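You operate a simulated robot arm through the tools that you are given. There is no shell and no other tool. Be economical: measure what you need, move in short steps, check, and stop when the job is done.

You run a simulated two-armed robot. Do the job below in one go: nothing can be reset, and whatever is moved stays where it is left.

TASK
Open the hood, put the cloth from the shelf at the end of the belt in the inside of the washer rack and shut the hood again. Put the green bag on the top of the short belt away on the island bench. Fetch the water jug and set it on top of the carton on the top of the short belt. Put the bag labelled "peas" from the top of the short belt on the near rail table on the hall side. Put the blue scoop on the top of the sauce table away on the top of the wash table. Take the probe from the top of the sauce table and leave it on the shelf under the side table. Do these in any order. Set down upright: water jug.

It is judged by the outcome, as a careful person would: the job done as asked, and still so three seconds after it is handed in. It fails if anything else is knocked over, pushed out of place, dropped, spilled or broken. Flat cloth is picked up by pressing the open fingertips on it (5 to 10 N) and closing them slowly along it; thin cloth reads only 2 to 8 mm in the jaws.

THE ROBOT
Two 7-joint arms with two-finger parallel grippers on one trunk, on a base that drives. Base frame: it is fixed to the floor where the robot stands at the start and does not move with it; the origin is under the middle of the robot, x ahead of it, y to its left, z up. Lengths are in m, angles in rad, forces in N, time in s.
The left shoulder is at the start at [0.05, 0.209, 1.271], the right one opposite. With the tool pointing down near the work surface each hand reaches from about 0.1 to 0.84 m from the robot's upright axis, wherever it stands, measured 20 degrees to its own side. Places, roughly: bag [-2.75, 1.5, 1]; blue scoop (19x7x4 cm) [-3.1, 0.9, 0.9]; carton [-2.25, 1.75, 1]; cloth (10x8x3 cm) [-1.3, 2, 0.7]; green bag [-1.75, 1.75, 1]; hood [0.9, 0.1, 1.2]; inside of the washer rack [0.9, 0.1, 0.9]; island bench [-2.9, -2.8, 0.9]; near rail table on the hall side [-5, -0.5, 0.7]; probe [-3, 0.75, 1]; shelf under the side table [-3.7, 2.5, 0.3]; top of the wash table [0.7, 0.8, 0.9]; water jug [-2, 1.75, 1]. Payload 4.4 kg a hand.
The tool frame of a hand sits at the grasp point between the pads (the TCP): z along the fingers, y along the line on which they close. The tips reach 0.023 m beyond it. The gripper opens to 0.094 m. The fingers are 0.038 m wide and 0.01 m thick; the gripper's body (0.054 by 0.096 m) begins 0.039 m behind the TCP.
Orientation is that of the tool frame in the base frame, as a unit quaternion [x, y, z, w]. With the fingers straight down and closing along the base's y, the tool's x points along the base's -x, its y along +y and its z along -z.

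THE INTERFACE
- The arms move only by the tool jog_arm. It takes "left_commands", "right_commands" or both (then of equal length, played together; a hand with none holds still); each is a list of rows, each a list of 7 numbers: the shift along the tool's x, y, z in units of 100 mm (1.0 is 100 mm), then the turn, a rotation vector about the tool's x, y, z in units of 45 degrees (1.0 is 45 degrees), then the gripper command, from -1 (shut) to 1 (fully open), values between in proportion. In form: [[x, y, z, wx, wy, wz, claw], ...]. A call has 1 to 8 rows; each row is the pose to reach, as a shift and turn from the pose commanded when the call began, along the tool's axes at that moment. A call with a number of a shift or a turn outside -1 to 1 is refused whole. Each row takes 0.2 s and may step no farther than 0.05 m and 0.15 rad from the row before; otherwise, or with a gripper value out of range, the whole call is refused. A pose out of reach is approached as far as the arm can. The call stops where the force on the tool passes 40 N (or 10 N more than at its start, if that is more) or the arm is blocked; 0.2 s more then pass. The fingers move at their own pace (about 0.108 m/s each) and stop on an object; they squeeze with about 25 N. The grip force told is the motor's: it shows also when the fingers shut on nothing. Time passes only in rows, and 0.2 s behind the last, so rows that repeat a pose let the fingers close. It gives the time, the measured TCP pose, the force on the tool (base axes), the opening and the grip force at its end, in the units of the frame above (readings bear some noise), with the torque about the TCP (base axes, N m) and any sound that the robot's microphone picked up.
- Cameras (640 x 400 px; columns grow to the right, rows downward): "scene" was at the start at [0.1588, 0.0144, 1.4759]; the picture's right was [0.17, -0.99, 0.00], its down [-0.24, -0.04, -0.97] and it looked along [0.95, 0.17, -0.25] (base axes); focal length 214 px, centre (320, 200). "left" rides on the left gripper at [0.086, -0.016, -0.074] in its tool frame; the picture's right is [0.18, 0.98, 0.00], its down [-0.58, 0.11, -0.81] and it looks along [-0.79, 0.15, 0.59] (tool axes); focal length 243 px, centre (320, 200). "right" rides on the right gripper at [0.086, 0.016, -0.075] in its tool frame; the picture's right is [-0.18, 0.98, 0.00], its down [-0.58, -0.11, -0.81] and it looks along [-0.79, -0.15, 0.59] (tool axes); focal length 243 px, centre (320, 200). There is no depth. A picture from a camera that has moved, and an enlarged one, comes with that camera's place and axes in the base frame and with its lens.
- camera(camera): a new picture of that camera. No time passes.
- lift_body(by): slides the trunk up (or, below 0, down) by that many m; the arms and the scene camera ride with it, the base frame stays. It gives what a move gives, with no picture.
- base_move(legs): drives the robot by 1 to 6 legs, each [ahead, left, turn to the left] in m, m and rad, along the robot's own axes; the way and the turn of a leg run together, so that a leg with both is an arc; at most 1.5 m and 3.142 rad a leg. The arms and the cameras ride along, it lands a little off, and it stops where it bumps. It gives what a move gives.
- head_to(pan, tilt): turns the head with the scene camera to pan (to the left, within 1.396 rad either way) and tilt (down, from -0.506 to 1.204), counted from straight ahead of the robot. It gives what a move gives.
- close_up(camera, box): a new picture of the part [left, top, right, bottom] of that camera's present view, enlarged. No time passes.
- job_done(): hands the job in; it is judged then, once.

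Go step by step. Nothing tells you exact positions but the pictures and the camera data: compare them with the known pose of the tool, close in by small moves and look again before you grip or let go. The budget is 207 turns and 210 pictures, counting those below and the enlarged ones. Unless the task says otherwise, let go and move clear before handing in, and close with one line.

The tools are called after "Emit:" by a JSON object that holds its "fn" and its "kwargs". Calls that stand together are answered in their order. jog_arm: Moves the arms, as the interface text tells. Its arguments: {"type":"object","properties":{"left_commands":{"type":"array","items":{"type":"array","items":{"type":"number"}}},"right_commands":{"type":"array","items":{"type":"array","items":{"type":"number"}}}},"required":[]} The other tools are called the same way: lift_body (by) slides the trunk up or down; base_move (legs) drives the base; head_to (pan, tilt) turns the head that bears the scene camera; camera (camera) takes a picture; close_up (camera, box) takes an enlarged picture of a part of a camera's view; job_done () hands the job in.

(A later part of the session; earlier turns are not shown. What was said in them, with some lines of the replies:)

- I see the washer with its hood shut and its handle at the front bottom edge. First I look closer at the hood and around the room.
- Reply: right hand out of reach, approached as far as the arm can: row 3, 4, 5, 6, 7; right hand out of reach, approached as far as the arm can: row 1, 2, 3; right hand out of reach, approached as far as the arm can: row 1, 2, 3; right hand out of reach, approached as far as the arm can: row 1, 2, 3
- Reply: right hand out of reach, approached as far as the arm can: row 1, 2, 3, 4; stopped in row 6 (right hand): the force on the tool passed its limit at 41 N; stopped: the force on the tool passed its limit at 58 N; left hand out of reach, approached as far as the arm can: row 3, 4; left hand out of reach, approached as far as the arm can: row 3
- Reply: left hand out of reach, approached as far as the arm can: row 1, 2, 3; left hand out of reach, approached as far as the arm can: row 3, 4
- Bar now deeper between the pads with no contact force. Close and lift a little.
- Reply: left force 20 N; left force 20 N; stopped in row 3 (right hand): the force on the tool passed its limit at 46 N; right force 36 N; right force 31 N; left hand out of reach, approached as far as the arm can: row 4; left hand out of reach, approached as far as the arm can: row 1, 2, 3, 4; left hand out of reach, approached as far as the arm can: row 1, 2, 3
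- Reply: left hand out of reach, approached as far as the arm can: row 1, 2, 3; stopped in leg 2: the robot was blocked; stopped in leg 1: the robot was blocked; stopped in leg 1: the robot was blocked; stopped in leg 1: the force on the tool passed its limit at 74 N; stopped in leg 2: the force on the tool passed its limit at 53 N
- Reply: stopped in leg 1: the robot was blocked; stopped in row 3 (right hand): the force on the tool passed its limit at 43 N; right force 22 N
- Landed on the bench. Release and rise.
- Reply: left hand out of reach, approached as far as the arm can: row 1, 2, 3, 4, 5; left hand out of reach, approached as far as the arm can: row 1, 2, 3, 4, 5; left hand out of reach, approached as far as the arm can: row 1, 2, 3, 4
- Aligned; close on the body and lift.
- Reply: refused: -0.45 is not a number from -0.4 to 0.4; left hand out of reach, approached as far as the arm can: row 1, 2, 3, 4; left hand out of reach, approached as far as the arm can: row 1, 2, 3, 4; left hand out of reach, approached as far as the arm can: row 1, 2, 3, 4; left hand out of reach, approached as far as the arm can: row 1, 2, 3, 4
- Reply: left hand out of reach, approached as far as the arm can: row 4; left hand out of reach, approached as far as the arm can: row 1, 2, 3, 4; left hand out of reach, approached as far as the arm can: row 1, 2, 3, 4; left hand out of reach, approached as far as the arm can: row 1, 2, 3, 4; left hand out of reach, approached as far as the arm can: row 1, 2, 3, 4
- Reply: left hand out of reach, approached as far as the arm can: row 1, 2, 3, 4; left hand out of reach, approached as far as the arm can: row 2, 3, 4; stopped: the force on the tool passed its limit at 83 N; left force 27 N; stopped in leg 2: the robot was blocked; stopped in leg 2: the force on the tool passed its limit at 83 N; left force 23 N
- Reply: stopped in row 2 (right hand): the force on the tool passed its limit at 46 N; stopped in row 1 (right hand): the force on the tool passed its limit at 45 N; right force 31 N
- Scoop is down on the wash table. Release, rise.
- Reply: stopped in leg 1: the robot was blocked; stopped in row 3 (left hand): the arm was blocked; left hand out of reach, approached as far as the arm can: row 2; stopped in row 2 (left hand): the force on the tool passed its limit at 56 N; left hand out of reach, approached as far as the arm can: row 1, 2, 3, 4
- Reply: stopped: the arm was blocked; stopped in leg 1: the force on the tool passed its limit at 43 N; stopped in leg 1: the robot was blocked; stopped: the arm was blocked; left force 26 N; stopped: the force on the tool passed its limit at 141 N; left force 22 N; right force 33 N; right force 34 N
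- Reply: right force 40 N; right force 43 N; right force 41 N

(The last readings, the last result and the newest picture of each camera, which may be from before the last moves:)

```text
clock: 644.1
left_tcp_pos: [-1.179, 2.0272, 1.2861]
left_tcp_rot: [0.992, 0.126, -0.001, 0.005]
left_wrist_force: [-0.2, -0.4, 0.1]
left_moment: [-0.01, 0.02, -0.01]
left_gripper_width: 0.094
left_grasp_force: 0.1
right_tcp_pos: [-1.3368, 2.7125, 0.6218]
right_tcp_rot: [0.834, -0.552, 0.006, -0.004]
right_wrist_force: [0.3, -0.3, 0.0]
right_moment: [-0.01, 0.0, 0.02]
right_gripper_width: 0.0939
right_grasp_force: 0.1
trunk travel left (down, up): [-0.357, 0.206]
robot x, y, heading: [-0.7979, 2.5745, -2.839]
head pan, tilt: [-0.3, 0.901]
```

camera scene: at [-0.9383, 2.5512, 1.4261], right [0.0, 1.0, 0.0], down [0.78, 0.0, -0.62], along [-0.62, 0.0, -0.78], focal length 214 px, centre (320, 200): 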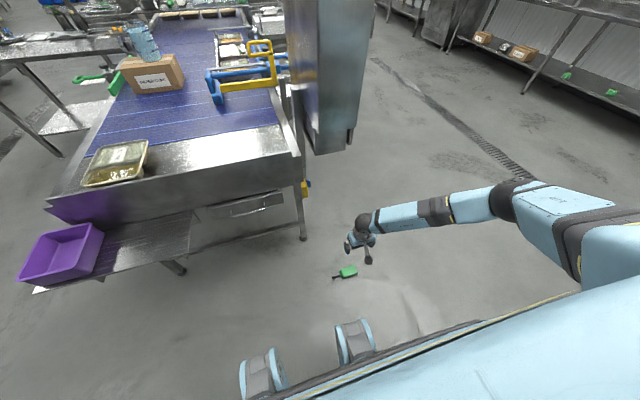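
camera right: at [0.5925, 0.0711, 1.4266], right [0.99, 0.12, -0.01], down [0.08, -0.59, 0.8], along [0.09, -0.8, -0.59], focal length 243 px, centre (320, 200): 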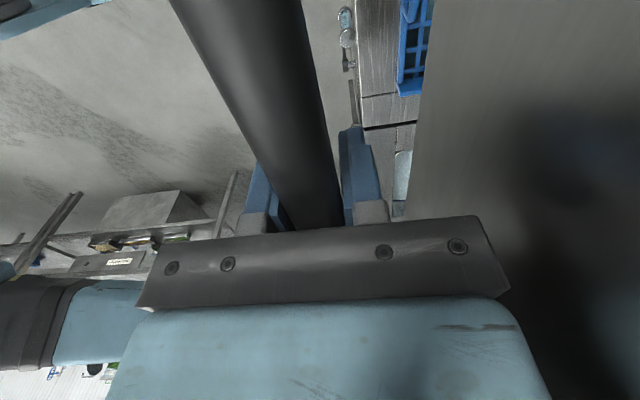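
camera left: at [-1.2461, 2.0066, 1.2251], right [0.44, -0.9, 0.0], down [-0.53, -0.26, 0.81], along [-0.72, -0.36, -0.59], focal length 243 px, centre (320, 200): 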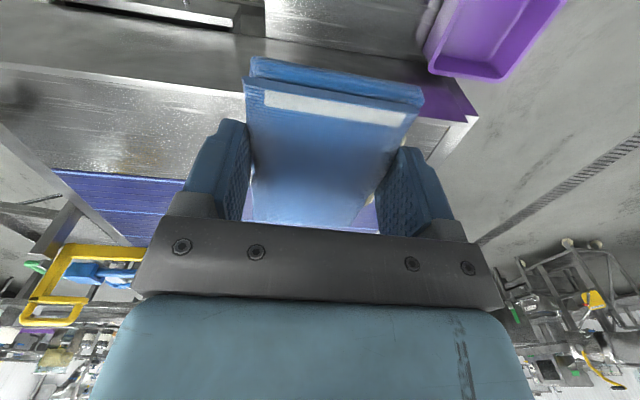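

Emit:
{"fn": "base_move", "kwargs": {"legs": [[0.091, -0.058, 0]]}}

Emit:
{"fn": "lift_body", "kwargs": {"by": -0.35}}

Emit:
{"fn": "jog_arm", "kwargs": {"right_commands": [[0, 0, 0.25, 0, 0, 0, 1], [0, 0, 0.5, 0, 0, 0, 1], [0, 0, 0.75, 0, 0, 0, 1], [0, 0, 1, 0, 0, 0, 1]]}}

Emit:
{"fn": "camera", "kwargs": {"camera": "right"}}

```text
clock: 645.3
left_tcp_pos: [-1.2843, 2.055, 1.2854]
left_tcp_rot: [0.992, 0.126, -0.003, 0.005]
left_wrist_force: [0.3, 0.1, 0.0]
left_moment: [0.02, -0.01, -0.01]
left_gripper_width: 0.0942
left_grasp_force: 0.0
right_tcp_pos: [-1.4416, 2.7416, 0.6225]
right_tcp_rot: [0.834, -0.552, 0.006, -0.005]
right_wrist_force: [-0.2, -0.7, -0.2]
right_moment: [0.0, 0.02, -0.02]
right_gripper_width: 0.0943
right_grasp_force: 0.1
trunk travel left (down, up): [-0.357, 0.206]
robot x, y, heading: [-0.9043, 2.5967, -2.844]
head pan, tilt: [-0.3, 0.901]
```

```text
clock: 648.7
left_tcp_pos: [-1.2835, 2.0553, 0.9363]
left_tcp_rot: [0.992, 0.126, -0.003, 0.004]
left_wrist_force: [-0.4, 0.8, -0.4]
left_moment: [-0.01, -0.02, 0.0]
left_gripper_width: 0.094
left_grasp_force: 0.2
right_tcp_pos: [-1.4398, 2.7408, 0.2728]
right_tcp_rot: [0.834, -0.551, 0.006, -0.004]
right_wrist_force: [0.6, -0.6, -0.4]
right_moment: [0.0, 0.03, -0.01]
right_gripper_width: 0.094
right_grasp_force: 0.2
trunk travel left (down, up): [-0.007, 0.556]
robot x, y, heading: [-0.9016, 2.5983, -2.842]
head pan, tilt: [-0.3, 0.901]
```

```text
clock: 649.7
left_tcp_pos: [-1.2833, 2.055, 0.9368]
left_tcp_rot: [0.992, 0.126, -0.001, 0.004]
left_wrist_force: [-0.3, 0.3, 0.2]
left_moment: [-0.01, 0.02, 0.0]
left_gripper_width: 0.0939
left_grasp_force: 0.0
right_tcp_pos: [-1.4396, 2.7399, 0.1731]
right_tcp_rot: [0.834, -0.551, 0.006, -0.004]
right_wrist_force: [0.2, 0.3, -0.5]
right_moment: [0.01, 0.01, 0.0]
right_gripper_width: 0.0942
right_grasp_force: 0.0
trunk travel left (down, up): [-0.007, 0.556]
robot x, y, heading: [-0.8968, 2.6021, -2.842]
head pan, tilt: [-0.3, 0.901]
```

```text
12 pictures are left
camera right: at [-1.4228, 2.6537, 0.2459], right [-0.98, -0.22, -0.01], down [-0.14, 0.58, 0.8], along [-0.17, 0.79, -0.59], focal length 243 px, centre (320, 200)
```

right: 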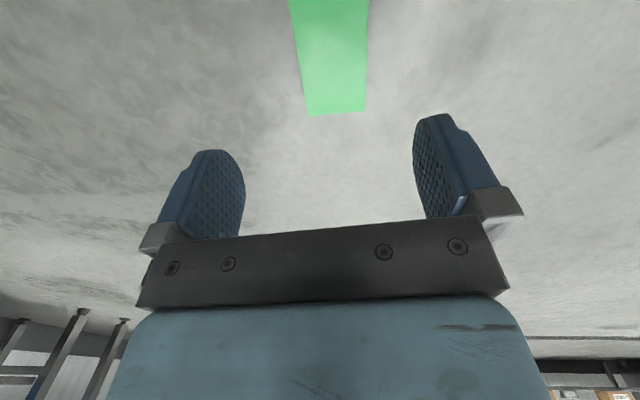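

Emit:
{"fn": "jog_arm", "kwargs": {"right_commands": [[0, 0.08, 0.25, 0, 0, 0, 1], [0, 0.08, 0.5, 0, 0, 0, 1], [0, 0.08, 0.75, 0, 0, 0, 1], [0, 0.08, 1, 0, 0, 0, 1]]}}

Emit:
{"fn": "jog_arm", "kwargs": {"right_commands": [[0, 0, 0.12, 0, 0, 0, 1], [0, 0, 0.25, 0, 0, 0, 1], [0, 0, 0.36, 0, 0, 0, 1]]}}

Emit:
{"fn": "jog_arm", "kwargs": {"right_commands": [[0, 0, 0, 0, 0, 0, 0.5], [0, 0, 0, 0, 0, 0, 0], [0, 0, 0, 0, 0, 0, -0.5], [0, 0, 0, 0, 0, 0, -1], [0, 0, 0, 0, 0, 0, -1]]}}

Emit:
{"fn": "jog_arm", "kwargs": {"right_commands": [[0, 0, -0.2, 0, 0, 0, -1], [0, 0, -0.5, 0, 0, 0, -1], [0, 0, -0.75, 0, 0, 0, -1], [0, 0, -1, 0, 0, 0, -1]]}}

Emit:
{"fn": "camera", "kwargs": {"camera": "right"}}

```text
clock: 650.7
left_tcp_pos: [-1.2843, 2.055, 0.9357]
left_tcp_rot: [0.992, 0.125, -0.002, 0.005]
left_wrist_force: [0.5, 0.1, 0.4]
left_moment: [0.04, -0.01, 0.06]
left_gripper_width: 0.094
left_grasp_force: 0.1
right_tcp_pos: [-1.4448, 2.737, 0.071]
right_tcp_rot: [0.834, -0.551, 0.007, -0.005]
right_wrist_force: [0.7, 0.4, -0.3]
right_moment: [-0.01, 0.01, 0.01]
right_gripper_width: 0.0941
right_grasp_force: 0.0
trunk travel left (down, up): [-0.007, 0.556]
robot x, y, heading: [-0.901, 2.6003, -2.841]
head pan, tilt: [-0.3, 0.901]
```

```text
clock: 651.5
left_tcp_pos: [-1.2827, 2.0598, 0.9428]
left_tcp_rot: [0.992, 0.125, -0.004, 0.008]
left_wrist_force: [0.5, -0.3, 0.4]
left_moment: [-0.03, 0.01, 0.02]
left_gripper_width: 0.0943
left_grasp_force: 0.0
right_tcp_pos: [-1.4361, 2.7554, 0.0597]
right_tcp_rot: [0.833, -0.554, 0.002, -0.005]
right_wrist_force: [0.5, -0.4, 0.0]
right_moment: [0.04, 0.05, 0.0]
right_gripper_width: 0.094
right_grasp_force: 0.1
right hand out of reach, approached as far as the arm can: row 1, 2, 3
trunk travel left (down, up): [-0.007, 0.556]
robot x, y, heading: [-0.9037, 2.6015, -2.846]
head pan, tilt: [-0.3, 0.901]
```

```text
clock: 652.7
left_tcp_pos: [-1.282, 2.0591, 0.9408]
left_tcp_rot: [0.992, 0.125, -0.005, 0.008]
left_wrist_force: [0.6, 0.3, -0.3]
left_moment: [0.0, 0.01, -0.02]
left_gripper_width: 0.094
left_grasp_force: 0.2
right_tcp_pos: [-1.4363, 2.7561, 0.0597]
right_tcp_rot: [0.832, -0.555, 0.001, -0.006]
right_wrist_force: [0.3, -0.8, 0.1]
right_moment: [0.0, 0.0, 0.03]
right_gripper_width: 0.0
right_grasp_force: 24.6
trunk travel left (down, up): [-0.007, 0.556]
robot x, y, heading: [-0.8989, 2.6042, -2.845]
head pan, tilt: [-0.3, 0.901]
```

```text
clock: 653.7
left_tcp_pos: [-1.2822, 2.0548, 0.9343]
left_tcp_rot: [0.992, 0.125, -0.002, 0.004]
left_wrist_force: [-0.2, -0.5, 0.2]
left_moment: [0.05, 0.0, 0.03]
left_gripper_width: 0.0939
left_grasp_force: 0.1
right_tcp_pos: [-1.4328, 2.7419, 0.1591]
right_tcp_rot: [0.834, -0.552, 0.006, -0.005]
right_wrist_force: [0.3, -0.8, 0.5]
right_moment: [0.01, -0.02, 0.0]
right_gripper_width: 0.0003
right_grasp_force: 24.7
right hand out of reach, approached as far as the arm can: row 1
trunk travel left (down, up): [-0.007, 0.556]
robot x, y, heading: [-0.9045, 2.6008, -2.844]
head pan, tilt: [-0.3, 0.901]
```

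```text
11 pictures are left
camera right: at [-1.4157, 2.6551, 0.2325], right [-0.98, -0.21, -0.01], down [-0.14, 0.58, 0.8], along [-0.16, 0.79, -0.59], focal length 243 px, centre (320, 200)
```

right: 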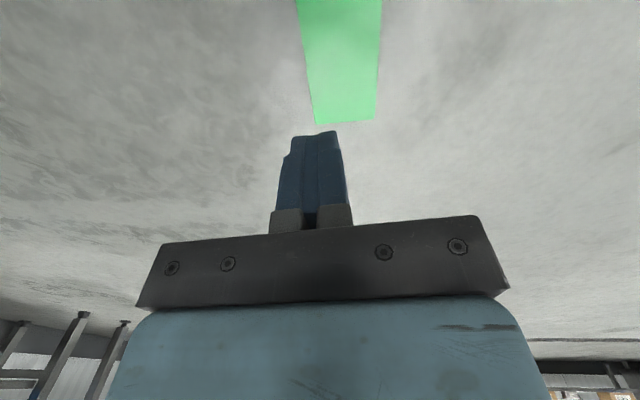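

Emit:
{"fn": "base_move", "kwargs": {"legs": [[0.07, 0, 0]]}}

Emit:
{"fn": "lift_body", "kwargs": {"by": -0.006}}

Emit:
{"fn": "jog_arm", "kwargs": {"right_commands": [[0, -0.2, 0, 0, 0, 0, 0], [0, -0.4, 0, 0, 0, 0, 0.5], [0.07, -0.55, 0.1, 0, 0, 0, 1], [0.07, -0.55, 0.3, 0, 0, 0, 1], [0.07, -0.55, 0.6, 0, 0, 0, 1], [0.07, -0.55, 0.8, 0, 0, 0, 1]]}}

Emit:
{"fn": "jog_arm", "kwargs": {"right_commands": [[0, 0, 0.12, 0, 0, 0, 1], [0, 0, 0.25, 0, 0, 0, 1], [0, 0, 0.36, 0, 0, 0, 1]]}}

Emit:
{"fn": "camera", "kwargs": {"camera": "right"}}

```text
clock: 654.7
left_tcp_pos: [-1.3502, 2.0345, 0.9347]
left_tcp_rot: [0.992, 0.125, -0.003, 0.005]
left_wrist_force: [-0.6, -0.2, -0.7]
left_moment: [0.0, -0.01, -0.04]
left_gripper_width: 0.0939
left_grasp_force: 0.1
right_tcp_pos: [-1.4971, 2.7203, 0.1574]
right_tcp_rot: [0.834, -0.551, 0.007, -0.004]
right_wrist_force: [0.3, -0.8, 0.6]
right_moment: [0.01, -0.02, 0.02]
right_gripper_width: 0.0
right_grasp_force: 24.4
trunk travel left (down, up): [-0.007, 0.556]
robot x, y, heading: [-0.97, 2.5768, -2.845]
head pan, tilt: [-0.3, 0.901]
```

```text
clock: 655.3
left_tcp_pos: [-1.3496, 2.0352, 0.9306]
left_tcp_rot: [0.992, 0.126, -0.003, 0.006]
left_wrist_force: [-0.6, 0.1, 0.1]
left_moment: [0.01, -0.03, -0.02]
left_gripper_width: 0.0939
left_grasp_force: 0.0
right_tcp_pos: [-1.498, 2.7221, 0.1528]
right_tcp_rot: [0.834, -0.551, 0.005, -0.004]
right_wrist_force: [-0.1, 0.9, 0.3]
right_moment: [-0.02, -0.01, 0.01]
right_gripper_width: 0.0
right_grasp_force: 25.8
trunk travel left (down, up): [-0.001, 0.562]
robot x, y, heading: [-0.9678, 2.581, -2.847]
head pan, tilt: [-0.3, 0.901]
```

```text
clock: 656.7
left_tcp_pos: [-1.3491, 2.0352, 0.9293]
left_tcp_rot: [0.992, 0.126, -0.002, 0.005]
left_wrist_force: [0.5, 0.0, -0.8]
left_moment: [0.02, 0.02, -0.01]
left_gripper_width: 0.0941
left_grasp_force: 0.0
right_tcp_pos: [-1.4444, 2.7359, 0.0752]
right_tcp_rot: [0.834, -0.552, 0.007, -0.005]
right_wrist_force: [-0.1, 0.1, 0.6]
right_moment: [0.03, 0.01, -0.04]
right_gripper_width: 0.0939
right_grasp_force: 0.0
trunk travel left (down, up): [-0.001, 0.562]
robot x, y, heading: [-0.9681, 2.5802, -2.843]
head pan, tilt: [-0.3, 0.901]
```

```text
clock: 657.5
left_tcp_pos: [-1.3499, 2.0347, 0.9294]
left_tcp_rot: [0.992, 0.125, -0.002, 0.005]
left_wrist_force: [0.8, -0.4, -0.4]
left_moment: [0.04, 0.0, 0.0]
left_gripper_width: 0.0941
left_grasp_force: 0.1
right_tcp_pos: [-1.4418, 2.7367, 0.0371]
right_tcp_rot: [0.834, -0.551, 0.007, -0.004]
right_wrist_force: [0.5, 0.7, -1.1]
right_moment: [0.0, -0.01, -0.01]
right_gripper_width: 0.0939
right_grasp_force: 0.1
trunk travel left (down, up): [-0.001, 0.562]
robot x, y, heading: [-0.971, 2.5811, -2.843]
head pan, tilt: [-0.3, 0.901]
```

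```text
10 pictures are left
camera right: at [-1.4264, 2.6496, 0.1112], right [-0.98, -0.22, -0.02], down [-0.14, 0.58, 0.8], along [-0.16, 0.79, -0.59], focal length 243 px, centre (320, 200)
```

right: 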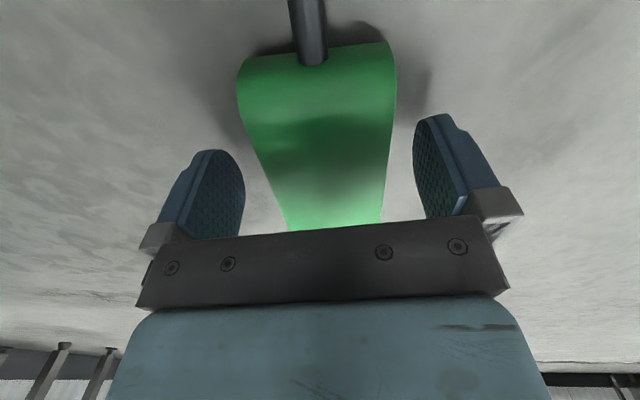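

Reached: TCP at 0.037 with the probe's body between the fingers. Close and lift.

Emit:
{"fn": "jog_arm", "kwargs": {"right_commands": [[0, 0, 0, 0, 0, 0, 0.5], [0, 0, 0, 0, 0, 0, 0], [0, 0, 0, 0, 0, 0, -0.5], [0, 0, 0, 0, 0, 0, -1], [0, 0, 0, 0, 0, 0, -1]]}}

Emit:
{"fn": "jog_arm", "kwargs": {"right_commands": [[0, 0, -0.25, 0, 0, 0, -1], [0, 0, -0.5, 0, 0, 0, -1], [0, 0, -0.75, 0, 0, 0, -1], [0, 0, -1, 0, 0, 0, -1]]}}

Emit:
{"fn": "jog_arm", "kwargs": {"right_commands": [[0, 0, -0.25, 0, 0, 0, -1], [0, 0, -0.5, 0, 0, 0, -1], [0, 0, -0.75, 0, 0, 0, -1], [0, 0, -1, 0, 0, 0, -1]]}}

Emit:
{"fn": "jog_arm", "kwargs": {"right_commands": [[0, 0, -0.25, 0, 0, 0, -1], [0, 0, -0.5, 0, 0, 0, -1], [0, 0, -0.75, 0, 0, 0, -1], [0, 0, -1, 0, 0, 0, -1]]}}

Emit:
{"fn": "lift_body", "kwargs": {"by": 0.3}}

```text
clock: 658.7
left_tcp_pos: [-1.35, 2.0352, 0.9305]
left_tcp_rot: [0.992, 0.125, -0.002, 0.004]
left_wrist_force: [-0.1, -0.3, -0.4]
left_moment: [-0.03, 0.03, -0.03]
left_gripper_width: 0.0938
left_grasp_force: 0.0
right_tcp_pos: [-1.4434, 2.7353, 0.038]
right_tcp_rot: [0.835, -0.551, 0.007, -0.004]
right_wrist_force: [0.2, -0.5, 0.7]
right_moment: [-0.06, 0.02, -0.01]
right_gripper_width: 0.0557
right_grasp_force: 24.7
trunk travel left (down, up): [-0.001, 0.562]
robot x, y, heading: [-0.968, 2.5781, -2.842]
head pan, tilt: [-0.3, 0.901]
```

```text
clock: 659.7
left_tcp_pos: [-1.3494, 2.0354, 0.9303]
left_tcp_rot: [0.992, 0.125, -0.002, 0.005]
left_wrist_force: [0.2, -1.5, 0.2]
left_moment: [-0.04, 0.0, -0.04]
left_gripper_width: 0.0941
left_grasp_force: 0.1
right_tcp_pos: [-1.4451, 2.736, 0.137]
right_tcp_rot: [0.834, -0.551, 0.006, -0.005]
right_wrist_force: [-0.5, -0.1, -0.6]
right_moment: [0.03, 0.0, 0.01]
right_gripper_width: 0.0559
right_grasp_force: 25.1
trunk travel left (down, up): [-0.001, 0.562]
robot x, y, heading: [-0.9692, 2.58, -2.84]
head pan, tilt: [-0.3, 0.901]
```

```text
clock: 660.7
left_tcp_pos: [-1.3494, 2.0345, 0.93]
left_tcp_rot: [0.992, 0.126, -0.002, 0.005]
left_wrist_force: [0.6, -0.3, 0.4]
left_moment: [0.03, -0.02, -0.01]
left_gripper_width: 0.0941
left_grasp_force: 0.1
right_tcp_pos: [-1.4466, 2.7357, 0.2361]
right_tcp_rot: [0.834, -0.552, 0.005, -0.004]
right_wrist_force: [0.3, 0.4, -1.5]
right_moment: [0.0, -0.01, -0.01]
right_gripper_width: 0.0557
right_grasp_force: 25.5
trunk travel left (down, up): [-0.001, 0.562]
robot x, y, heading: [-0.9646, 2.5784, -2.845]
head pan, tilt: [-0.3, 0.901]
```

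```text
clock: 661.7
left_tcp_pos: [-1.3491, 2.0346, 0.9297]
left_tcp_rot: [0.992, 0.125, -0.002, 0.005]
left_wrist_force: [-0.2, 0.4, -0.8]
left_moment: [0.01, 0.01, -0.04]
left_gripper_width: 0.0943
left_grasp_force: 0.1
right_tcp_pos: [-1.4484, 2.7356, 0.338]
right_tcp_rot: [0.834, -0.552, 0.006, -0.004]
right_wrist_force: [0.4, 0.1, -0.7]
right_moment: [-0.01, 0.02, -0.01]
right_gripper_width: 0.0556
right_grasp_force: 25.7
trunk travel left (down, up): [-0.001, 0.562]
robot x, y, heading: [-0.9652, 2.5826, -2.842]
head pan, tilt: [-0.3, 0.901]
```

```text
clock: 664.7
left_tcp_pos: [-1.3498, 2.0337, 1.2302]
left_tcp_rot: [0.992, 0.125, -0.002, 0.004]
left_wrist_force: [0.2, -0.5, -0.2]
left_moment: [-0.05, 0.01, 0.0]
left_gripper_width: 0.0941
left_grasp_force: 0.1
right_tcp_pos: [-1.4468, 2.7357, 0.6372]
right_tcp_rot: [0.834, -0.551, 0.006, -0.004]
right_wrist_force: [-0.1, -0.3, -1.6]
right_moment: [-0.02, 0.01, 0.0]
right_gripper_width: 0.0555
right_grasp_force: 24.6
trunk travel left (down, up): [-0.301, 0.262]
robot x, y, heading: [-0.9684, 2.5835, -2.846]
head pan, tilt: [-0.3, 0.901]
```

Emit:
{"fn": "jog_arm", "kwargs": {"left_commands": [[0.25, 0, -0.25, 0, 0, 0, 1], [0.5, 0, -0.5, 0, 0, 0, 1], [0.75, 0, -0.75, 0, 0, 0, 1], [1, 0, -1, 0, 0, 0, 1]]}}

Emit:
{"fn": "jog_arm", "kwargs": {"left_commands": [[0.2, 0, -0.25, 0, 0, 0, 1], [0.4, 0, -0.5, 0, 0, 0, 1], [0.6, 0, -0.75, 0, 0, 0, 1], [0.8, 0, -1, 0, 0, 0, 1]]}}

Emit:
{"fn": "jog_arm", "kwargs": {"left_commands": [[0, 0, -0.25, 0, 0, 0, 1], [0, 0, -0.5, 0, 0, 0, 1], [0, 0, -0.75, 0, 0, 0, 1], [0, 0, -1, 0, 0, 0, 1]]}}

Emit:
{"fn": "base_move", "kwargs": {"legs": [[-0.18, 0, 0], [0, -1.25, 0], [1.2, 0, 0], [0.5, 0.4, 0]]}}

Emit:
{"fn": "head_to", "kwargs": {"pan": 0, "tilt": 0.6}}

Emit:
{"fn": "camera", "kwargs": {"camera": "scene"}}

```text
clock: 665.7
left_tcp_pos: [-1.2513, 2.0605, 1.3298]
left_tcp_rot: [0.992, 0.126, -0.002, 0.006]
left_wrist_force: [0.8, -0.1, -0.4]
left_moment: [0.01, -0.02, 0.01]
left_gripper_width: 0.0941
left_grasp_force: 0.1
right_tcp_pos: [-1.4472, 2.7358, 0.638]
right_tcp_rot: [0.834, -0.552, 0.005, -0.003]
right_wrist_force: [0.5, 0.9, -1.3]
right_moment: [-0.01, 0.0, -0.01]
right_gripper_width: 0.0557
right_grasp_force: 25.0
trunk travel left (down, up): [-0.301, 0.262]
robot x, y, heading: [-0.9682, 2.5809, -2.841]
head pan, tilt: [-0.3, 0.901]
```

```text
clock: 666.7
left_tcp_pos: [-1.173, 2.0812, 1.4301]
left_tcp_rot: [0.992, 0.125, -0.002, 0.005]
left_wrist_force: [0.7, 0.4, 0.0]
left_moment: [0.04, 0.02, -0.01]
left_gripper_width: 0.0938
left_grasp_force: 0.1
right_tcp_pos: [-1.4457, 2.737, 0.6386]
right_tcp_rot: [0.834, -0.551, 0.007, -0.004]
right_wrist_force: [0.2, 0.7, -0.9]
right_moment: [0.0, -0.01, 0.01]
right_gripper_width: 0.0555
right_grasp_force: 25.4
trunk travel left (down, up): [-0.301, 0.262]
robot x, y, heading: [-0.9686, 2.5794, -2.845]
head pan, tilt: [-0.3, 0.901]
```

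```text
clock: 667.7
left_tcp_pos: [-1.1757, 2.0855, 1.5297]
left_tcp_rot: [0.992, 0.126, -0.002, 0.005]
left_wrist_force: [0.0, -0.1, -1.0]
left_moment: [0.03, 0.03, -0.01]
left_gripper_width: 0.0939
left_grasp_force: 0.0
right_tcp_pos: [-1.4466, 2.7369, 0.6381]
right_tcp_rot: [0.834, -0.551, 0.007, -0.004]
right_wrist_force: [0.7, 0.5, -0.7]
right_moment: [0.0, -0.01, 0.0]
right_gripper_width: 0.0555
right_grasp_force: 25.1
trunk travel left (down, up): [-0.301, 0.262]
robot x, y, heading: [-0.9673, 2.5778, -2.841]
head pan, tilt: [-0.3, 0.901]
```

```text
clock: 689.3
left_tcp_pos: [-2.889, 2.4503, 1.5288]
left_tcp_rot: [0.992, 0.124, -0.002, 0.006]
left_wrist_force: [-0.4, -0.1, 0.4]
left_moment: [-0.01, -0.02, 0.01]
left_gripper_width: 0.0937
left_grasp_force: 0.1
right_tcp_pos: [-3.1587, 3.1047, 0.6377]
right_tcp_rot: [0.833, -0.553, 0.006, -0.004]
right_wrist_force: [-0.5, -0.1, -1.2]
right_moment: [-0.04, 0.01, -0.03]
right_gripper_width: 0.0556
right_grasp_force: 25.1
trunk travel left (down, up): [-0.301, 0.262]
robot x, y, heading: [-2.6769, 2.95, -2.849]
head pan, tilt: [-0.3, 0.901]
```

```text
clock: 690.1
left_tcp_pos: [-2.8889, 2.4524, 1.5299]
left_tcp_rot: [0.992, 0.124, -0.002, 0.005]
left_wrist_force: [-0.7, 0.5, 0.3]
left_moment: [0.01, 0.01, 0.01]
left_gripper_width: 0.094
left_grasp_force: 0.1
right_tcp_pos: [-3.1582, 3.1046, 0.6376]
right_tcp_rot: [0.833, -0.553, 0.006, -0.005]
right_wrist_force: [-0.4, -0.8, -0.5]
right_moment: [0.0, -0.02, 0.03]
right_gripper_width: 0.0557
right_grasp_force: 25.5
trunk travel left (down, up): [-0.301, 0.262]
robot x, y, heading: [-2.6788, 2.9498, -2.842]
head pan, tilt: [0.0, 0.6]
```

```text
9 pictures are left
camera scene: at [-2.8288, 2.9014, 1.3947], right [-0.29, 0.96, 0.0], down [0.54, 0.16, -0.82], along [-0.79, -0.24, -0.57], focal length 214 px, centre (320, 200)
```

scene: 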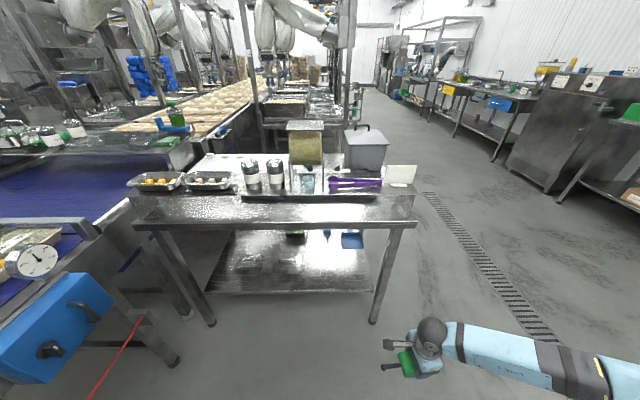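

Emit:
{"fn": "base_move", "kwargs": {"legs": [[0, 0.2, 0], [0.1, 0, 0]]}}

Emit:
{"fn": "jog_arm", "kwargs": {"right_commands": [[0, 0.3, 0, 0, 0, 0, -1], [0, 0.6, 0, 0, 0, 0, -1], [0, 1, 0, 0, 0, 0, -1]]}}

Emit:
{"fn": "jog_arm", "kwargs": {"right_commands": [[0, 0.3, 0, 0, 0, 0, -1], [0, 0.6, 0, 0, 0, 0, -1], [0, 0.9, 0, 0, 0, 0, -1]]}}

Emit:
{"fn": "lift_body", "kwargs": {"by": -0.27}}

Emit:
{"fn": "camera", "kwargs": {"camera": "scene"}}

```text
clock: 693.2
left_tcp_pos: [-2.9232, 2.2312, 1.5276]
left_tcp_rot: [0.992, 0.125, -0.002, 0.005]
left_wrist_force: [-0.2, -0.6, 0.3]
left_moment: [-0.01, -0.04, -0.01]
left_gripper_width: 0.0938
left_grasp_force: 0.0
right_tcp_pos: [-3.1951, 2.8843, 0.6363]
right_tcp_rot: [0.834, -0.551, 0.006, -0.004]
right_wrist_force: [0.6, 0.8, -1.7]
right_moment: [-0.02, -0.02, 0.02]
right_gripper_width: 0.0555
right_grasp_force: 24.7
trunk travel left (down, up): [-0.301, 0.262]
robot x, y, heading: [-2.7153, 2.7259, -2.844]
head pan, tilt: [0.0, 0.6]
```

```text
clock: 694.0
left_tcp_pos: [-2.9251, 2.23, 1.5294]
left_tcp_rot: [0.992, 0.125, -0.001, 0.005]
left_wrist_force: [-0.9, -0.1, -0.6]
left_moment: [0.01, 0.04, 0.02]
left_gripper_width: 0.0941
left_grasp_force: 0.0
right_tcp_pos: [-3.2874, 2.8427, 0.6364]
right_tcp_rot: [0.834, -0.551, 0.006, -0.005]
right_wrist_force: [0.4, -0.1, -1.2]
right_moment: [0.02, -0.02, 0.0]
right_gripper_width: 0.0555
right_grasp_force: 25.3
trunk travel left (down, up): [-0.301, 0.262]
robot x, y, heading: [-2.7134, 2.7305, -2.843]
head pan, tilt: [0.0, 0.6]
```

```text
clock: 694.8
left_tcp_pos: [-2.9232, 2.2305, 1.5281]
left_tcp_rot: [0.992, 0.125, -0.002, 0.004]
left_wrist_force: [-0.1, -0.4, -0.5]
left_moment: [0.01, -0.01, -0.01]
left_gripper_width: 0.0942
left_grasp_force: 0.0
right_tcp_pos: [-3.3698, 2.8086, 0.634]
right_tcp_rot: [0.835, -0.551, 0.007, -0.005]
right_wrist_force: [0.2, 0.6, -0.9]
right_moment: [0.0, 0.0, 0.0]
right_gripper_width: 0.0556
right_grasp_force: 25.1
trunk travel left (down, up): [-0.301, 0.262]
robot x, y, heading: [-2.713, 2.7305, -2.84]
head pan, tilt: [0.0, 0.6]
```

```text
clock: 697.6
left_tcp_pos: [-2.9232, 2.2317, 1.2596]
left_tcp_rot: [0.992, 0.126, -0.001, 0.006]
left_wrist_force: [-0.8, 0.0, 0.2]
left_moment: [0.02, 0.01, 0.03]
left_gripper_width: 0.0939
left_grasp_force: 0.0
right_tcp_pos: [-3.3702, 2.8099, 0.3655]
right_tcp_rot: [0.834, -0.552, 0.006, -0.004]
right_wrist_force: [0.4, -0.1, -0.1]
right_moment: [-0.02, -0.02, 0.0]
right_gripper_width: 0.0555
right_grasp_force: 24.7
trunk travel left (down, up): [-0.031, 0.532]
robot x, y, heading: [-2.714, 2.7283, -2.846]
head pan, tilt: [0.0, 0.6]
```

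```text
8 pictures are left
camera scene: at [-2.865, 2.6806, 1.1249], right [-0.29, 0.96, 0.0], down [0.54, 0.17, -0.83], along [-0.79, -0.24, -0.56], focal length 214 px, centre (320, 200)
```

scene: 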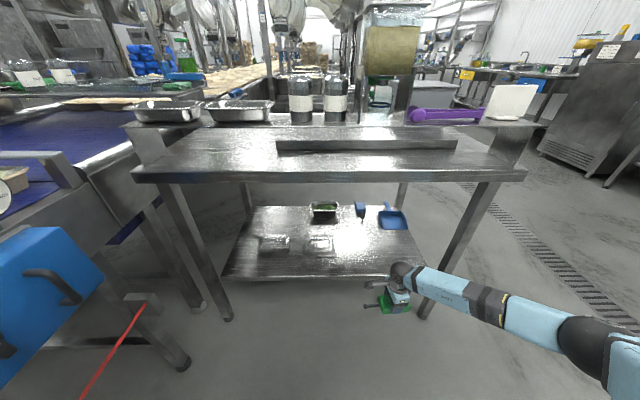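

Emit:
{"fn": "base_move", "kwargs": {"legs": [[0, 0.1, 0], [0.25, 0, 0]]}}

Emit:
{"fn": "lift_body", "kwargs": {"by": -0.025}}

Emit:
{"fn": "close_up", "kwargs": {"camera": "scene", "box": [220, 160, 480, 340]}}

```text
clock: 700.6
left_tcp_pos: [-3.1346, 2.0612, 1.2592]
left_tcp_rot: [0.992, 0.125, -0.001, 0.006]
left_wrist_force: [-0.2, -0.5, -0.3]
left_moment: [-0.01, 0.01, 0.02]
left_gripper_width: 0.0939
left_grasp_force: 0.1
right_tcp_pos: [-3.5797, 2.6391, 0.365]
right_tcp_rot: [0.834, -0.552, 0.007, -0.005]
right_wrist_force: [-0.6, -0.1, -1.5]
right_moment: [-0.01, -0.01, -0.01]
right_gripper_width: 0.0555
right_grasp_force: 24.8
trunk travel left (down, up): [-0.031, 0.532]
robot x, y, heading: [-2.9213, 2.5573, -2.84]
head pan, tilt: [0.0, 0.6]
```

```text
clock: 701.3
left_tcp_pos: [-3.1332, 2.061, 1.2347]
left_tcp_rot: [0.992, 0.125, -0.002, 0.006]
left_wrist_force: [-0.1, 0.9, 0.0]
left_moment: [-0.03, 0.0, 0.0]
left_gripper_width: 0.0942
left_grasp_force: 0.1
right_tcp_pos: [-3.5801, 2.6382, 0.3395]
right_tcp_rot: [0.834, -0.551, 0.006, -0.005]
right_wrist_force: [0.1, 0.7, -1.4]
right_moment: [0.02, 0.01, -0.01]
right_gripper_width: 0.0557
right_grasp_force: 24.7
trunk travel left (down, up): [-0.006, 0.557]
robot x, y, heading: [-2.9246, 2.5579, -2.843]
head pan, tilt: [0.0, 0.6]
```

```text
2.22 times, centred on (350, 250) of scene
camera zoom: at [-3.0749, 2.5106, 1.0998], right [-0.29, 0.96, 0.0], down [0.54, 0.17, -0.83], along [-0.79, -0.24, -0.56], focal length 477 px, centre (253, 89)
```

zoom: 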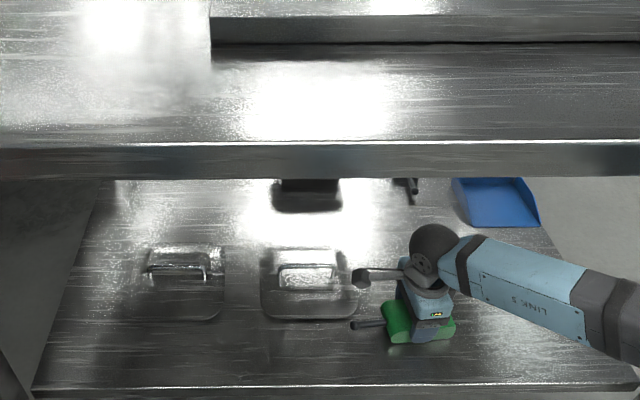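

Emit:
{"fn": "base_move", "kwargs": {"legs": [[0, -0.03, 0]]}}

Emit:
{"fn": "jog_arm", "kwargs": {"right_commands": [[0, 0, 0.05, 0, 0, 0, -1], [0, 0, 0.1, 0, 0, 0, -1], [0, 0, 0.15, 0, 0, 0, -1], [0, 0, 0.2, 0, 0, 0, -1]]}}

Emit:
{"fn": "jog_arm", "kwargs": {"right_commands": [[0, 0, 0.05, 0, 0, 0, -1], [0, 0, 0.1, 0, 0, 0, -1], [0, 0, 0.15, 0, 0, 0, -1]]}}

Emit:
{"fn": "close_up", "kwargs": {"camera": "scene", "box": [220, 160, 480, 340]}}

```text
clock: 702.2
left_tcp_pos: [-3.1424, 2.091, 1.2345]
left_tcp_rot: [0.992, 0.125, -0.002, 0.005]
left_wrist_force: [0.4, 0.0, -0.5]
left_moment: [0.01, 0.01, 0.0]
left_gripper_width: 0.0941
left_grasp_force: 0.0
right_tcp_pos: [-3.5881, 2.6673, 0.3397]
right_tcp_rot: [0.834, -0.551, 0.007, -0.004]
right_wrist_force: [-0.2, 0.0, -1.6]
right_moment: [-0.01, -0.01, 0.0]
right_gripper_width: 0.0556
right_grasp_force: 24.9
trunk travel left (down, up): [-0.006, 0.557]
robot x, y, heading: [-2.9328, 2.5857, -2.843]
head pan, tilt: [0.0, 0.6]
```

```text
clock: 703.2
left_tcp_pos: [-3.138, 2.0896, 1.2374]
left_tcp_rot: [0.992, 0.126, -0.003, 0.005]
left_wrist_force: [0.1, -0.7, 0.3]
left_moment: [-0.02, -0.01, 0.03]
left_gripper_width: 0.094
left_grasp_force: 0.0
right_tcp_pos: [-3.5893, 2.6651, 0.3244]
right_tcp_rot: [0.834, -0.552, 0.005, -0.001]
right_wrist_force: [-2.6, 0.5, 29.5]
right_moment: [-0.2, -0.03, 0.01]
right_gripper_width: 0.0558
right_grasp_force: 24.6
trunk travel left (down, up): [-0.006, 0.557]
robot x, y, heading: [-2.9353, 2.5861, -2.84]
head pan, tilt: [0.0, 0.6]
```

```text
clock: 703.5
left_tcp_pos: [-3.139, 2.0892, 1.2343]
left_tcp_rot: [0.992, 0.125, -0.003, 0.005]
left_wrist_force: [-0.6, -0.6, -0.5]
left_moment: [-0.02, 0.0, 0.01]
left_gripper_width: 0.0942
left_grasp_force: 0.0
right_tcp_pos: [-3.5905, 2.6657, 0.3239]
right_tcp_rot: [0.834, -0.552, 0.005, -0.003]
right_wrist_force: [5.5, 1.4, 22.3]
right_moment: [0.64, -0.12, -0.17]
right_gripper_width: 0.0556
right_grasp_force: 25.4
trunk travel left (down, up): [-0.006, 0.557]
robot x, y, heading: [-2.9345, 2.5845, -2.844]
head pan, tilt: [0.0, 0.6]
stopped in row 1 (right hand): the force on the tool passed its limit at 45 N (the readings are from after the stop); the commanded pose is now the measured one
```

```text
2.22 times, centred on (350, 250) of scene
camera zoom: at [-3.082, 2.5387, 1.1001], right [-0.29, 0.96, 0.0], down [0.54, 0.17, -0.83], along [-0.79, -0.24, -0.56], focal length 477 px, centre (253, 89)
```

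zoom: 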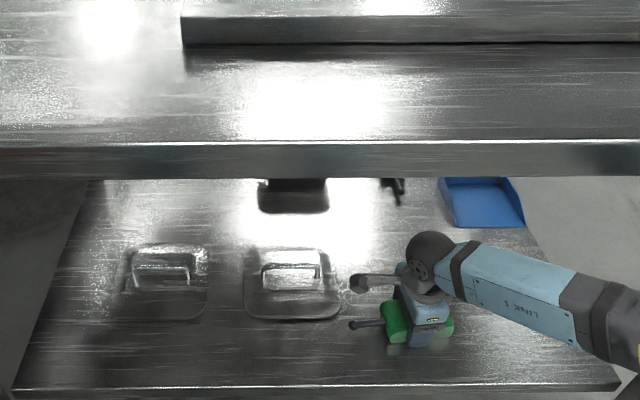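

The probe sits on the shelf (contact at 0.324). I release gently, rise a little, and back out.

Emit:
{"fn": "jog_arm", "kwargs": {"right_commands": [[0, 0, -0.02, 0, 0, 0, 0], [0, 0, -0.02, 0, 0, 0, 0.5], [0, 0, -0.02, 0, 0, 0, 1], [0, 0, -0.02, 0, 0, 0, 1], [0, 0, -0.3, 0, 0, 0, 1], [0, 0, -0.6, 0, 0, 0, 1]]}}

Emit:
{"fn": "base_move", "kwargs": {"legs": [[-0.5, 0, 0]]}}

Emit:
{"fn": "camera", "kwargs": {"camera": "scene"}}

```text
clock: 704.2
left_tcp_pos: [-3.1399, 2.09, 1.2348]
left_tcp_rot: [0.992, 0.125, -0.004, 0.005]
left_wrist_force: [0.1, 0.0, 0.2]
left_moment: [-0.01, 0.0, 0.02]
left_gripper_width: 0.0943
left_grasp_force: 0.1
right_tcp_pos: [-3.586, 2.6668, 0.3243]
right_tcp_rot: [0.833, -0.553, 0.008, -0.006]
right_wrist_force: [16.2, 5.7, 21.9]
right_moment: [0.06, 0.73, -0.25]
right_gripper_width: 0.0865
right_grasp_force: 0.1
trunk travel left (down, up): [-0.006, 0.557]
robot x, y, heading: [-2.9327, 2.5841, -2.842]
head pan, tilt: [0.0, 0.6]
stopped in row 3 (right hand): the force on the tool passed its limit at 49 N (the readings are from after the stop); the commanded pose is now the measured one
```

```text
clock: 705.5
left_tcp_pos: [-3.0565, 2.1154, 1.2339]
left_tcp_rot: [0.992, 0.125, -0.003, 0.005]
left_wrist_force: [0.0, -0.2, 0.5]
left_moment: [0.01, -0.01, -0.02]
left_gripper_width: 0.094
left_grasp_force: 0.0
right_tcp_pos: [-3.5055, 2.6914, 0.3242]
right_tcp_rot: [0.834, -0.552, 0.008, -0.005]
right_wrist_force: [1.4, 0.6, 7.7]
right_moment: [-0.02, 0.44, -0.03]
right_gripper_width: 0.0927
right_grasp_force: 0.0
trunk travel left (down, up): [-0.006, 0.557]
robot x, y, heading: [-2.8505, 2.6096, -2.843]
head pan, tilt: [0.0, 0.6]
stopped in leg 1: the force on the tool passed its limit at 41 N (the readings are from after the stop); the commanded pose is now the measured one
```

```text
5 pictures are left
camera scene: at [-2.9985, 2.5652, 1.0999], right [-0.29, 0.96, 0.0], down [0.54, 0.17, -0.83], along [-0.79, -0.24, -0.56], focal length 214 px, centre (320, 200)
```

scene: 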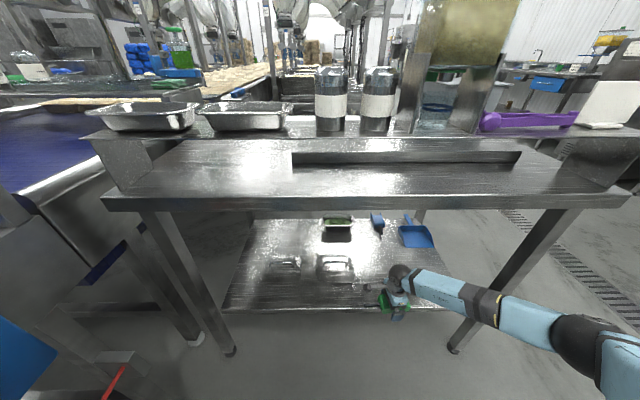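

Emit:
{"fn": "base_move", "kwargs": {"legs": [[0.1, 0, 0]]}}

Emit:
{"fn": "close_up", "kwargs": {"camera": "scene", "box": [220, 180, 480, 360]}}

```text
clock: 706.7
left_tcp_pos: [-3.1311, 2.0924, 1.233]
left_tcp_rot: [0.992, 0.125, -0.003, 0.006]
left_wrist_force: [0.0, -0.5, -0.2]
left_moment: [0.02, -0.05, -0.01]
left_gripper_width: 0.0939
left_grasp_force: 0.0
right_tcp_pos: [-3.5773, 2.6679, 0.3246]
right_tcp_rot: [0.834, -0.552, 0.008, -0.003]
right_wrist_force: [2.2, 0.6, 5.0]
right_moment: [0.01, 0.17, 0.0]
right_gripper_width: 0.0927
right_grasp_force: 0.0
trunk travel left (down, up): [-0.006, 0.557]
robot x, y, heading: [-2.9212, 2.5903, -2.849]
head pan, tilt: [0.0, 0.6]
stopped in leg 1: the force on the tool passed its limit at 50 N (the readings are from after the stop); the commanded pose is now the measured one
```

```text
2.22 times, centred on (350, 270) of scene
camera zoom: at [-3.0725, 2.5426, 1.0997], right [-0.29, 0.96, 0.0], down [0.54, 0.17, -0.83], along [-0.79, -0.24, -0.56], focal length 477 px, centre (253, 44)
```

zoom: 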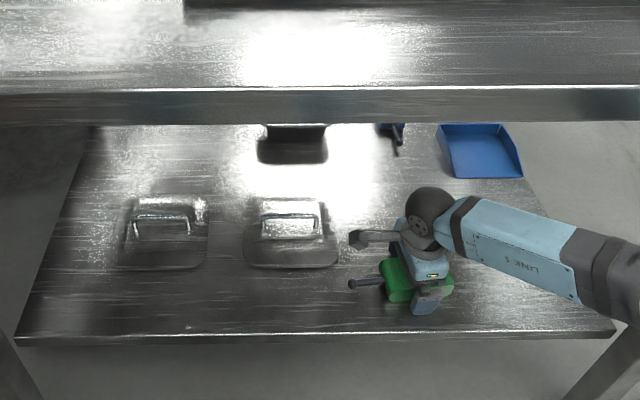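

Emit:
{"fn": "jog_arm", "kwargs": {"right_commands": [[0, 0, -0.05, 0, 0, 0, 1], [0, 0, -0.1, 0, 0, 0, 1], [0, 0, -0.2, 0, 0, 0, 1], [0, 0, -0.4, 0, 0, 0, 1], [0, 0, -0.7, 0, 0, 0, 1], [0, 0, -0.9, 0, 0, 0, 1]]}}

Emit:
{"fn": "close_up", "kwargs": {"camera": "scene", "box": [220, 180, 480, 360]}}

```text
clock: 708.1
left_tcp_pos: [-3.1317, 2.0938, 1.2341]
left_tcp_rot: [0.992, 0.126, -0.002, 0.006]
left_wrist_force: [0.1, -0.5, 0.5]
left_moment: [0.01, -0.01, 0.01]
left_gripper_width: 0.0941
left_grasp_force: 0.0
right_tcp_pos: [-3.5795, 2.6686, 0.4141]
right_tcp_rot: [0.834, -0.552, 0.008, -0.003]
right_wrist_force: [-0.3, 0.1, -0.2]
right_moment: [-0.02, 0.0, -0.01]
right_gripper_width: 0.0941
right_grasp_force: 0.1
trunk travel left (down, up): [-0.006, 0.557]
robot x, y, heading: [-2.9232, 2.5882, -2.849]
head pan, tilt: [0.0, 0.6]
```

```text
2.22 times, centred on (350, 270) of scene
camera zoom: at [-3.0728, 2.5425, 1.0998], right [-0.29, 0.96, 0.0], down [0.54, 0.17, -0.83], along [-0.79, -0.24, -0.56], focal length 477 px, centre (253, 44)
```

zoom: 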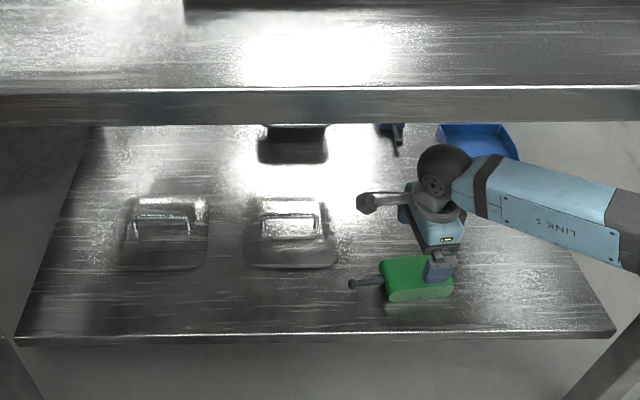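

The probe rests on the shelf and the hand is clear above it. I back out of the table and take a last look.

Emit:
{"fn": "base_move", "kwargs": {"legs": [[-0.5, 0, 0]]}}

Emit:
{"fn": "camera", "kwargs": {"camera": "scene"}}

```text
clock: 709.7
left_tcp_pos: [-2.9857, 2.1454, 1.2369]
left_tcp_rot: [0.993, 0.119, -0.003, 0.008]
left_wrist_force: [0.3, -0.3, -0.1]
left_moment: [-0.02, 0.02, 0.0]
left_gripper_width: 0.0939
left_grasp_force: 0.1
right_tcp_pos: [-3.4216, 2.7254, 0.4105]
right_tcp_rot: [0.831, -0.557, 0.011, -0.004]
right_wrist_force: [0.2, 0.4, -0.6]
right_moment: [0.01, -0.02, -0.01]
right_gripper_width: 0.0941
right_grasp_force: 0.1
trunk travel left (down, up): [-0.006, 0.557]
robot x, y, heading: [-2.7666, 2.6384, -2.859]
head pan, tilt: [0.0, 0.6]
stopped in leg 1: the robot was blocked; the commanded pose is now the measured one
```

```text
2 pictures are left
camera scene: at [-2.9218, 2.5927, 1.0997], right [-0.28, 0.96, 0.0], down [0.55, 0.16, -0.82], along [-0.79, -0.23, -0.57], focal length 214 px, centre (320, 200)
```

scene: 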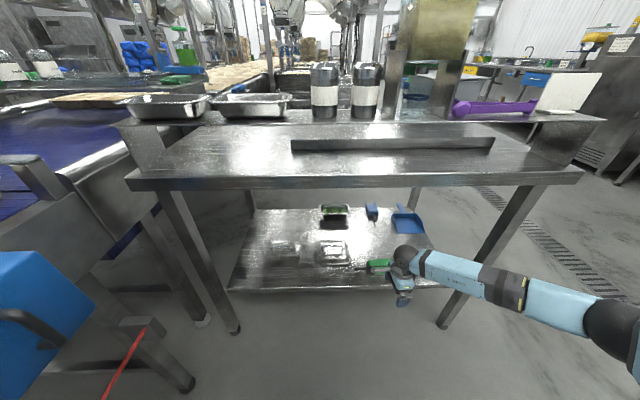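

Emit:
{"fn": "base_move", "kwargs": {"legs": [[0.02, 0, 0], [0, -0.1, 0]]}}

Emit:
{"fn": "job_done", "kwargs": {}}

```text
clock: 711.6
left_tcp_pos: [-3.0206, 2.2343, 1.2374]
left_tcp_rot: [0.993, 0.121, -0.007, 0.006]
left_wrist_force: [0.4, -0.3, -0.2]
left_moment: [-0.02, 0.0, 0.02]
left_gripper_width: 0.0941
left_grasp_force: 0.0
right_tcp_pos: [-3.4665, 2.8114, 0.4156]
right_tcp_rot: [0.832, -0.555, 0.007, -0.003]
right_wrist_force: [0.1, 0.5, -0.4]
right_moment: [-0.03, 0.03, 0.0]
right_gripper_width: 0.0939
right_grasp_force: 0.0
trunk travel left (down, up): [-0.006, 0.557]
robot x, y, heading: [-2.812, 2.7263, -2.856]
head pan, tilt: [0.0, 0.6]
```

```text
The job is handed in.
```

All six tasks are done and handed in, but not cleanly: I dropped the probe on the floor on the way and picked it up again, my hand dragged the washer rack out and I pushed it back, and I bumped several things, including a sauce bottle, the food trays on the side table and the control cabinet at the end of the belt.
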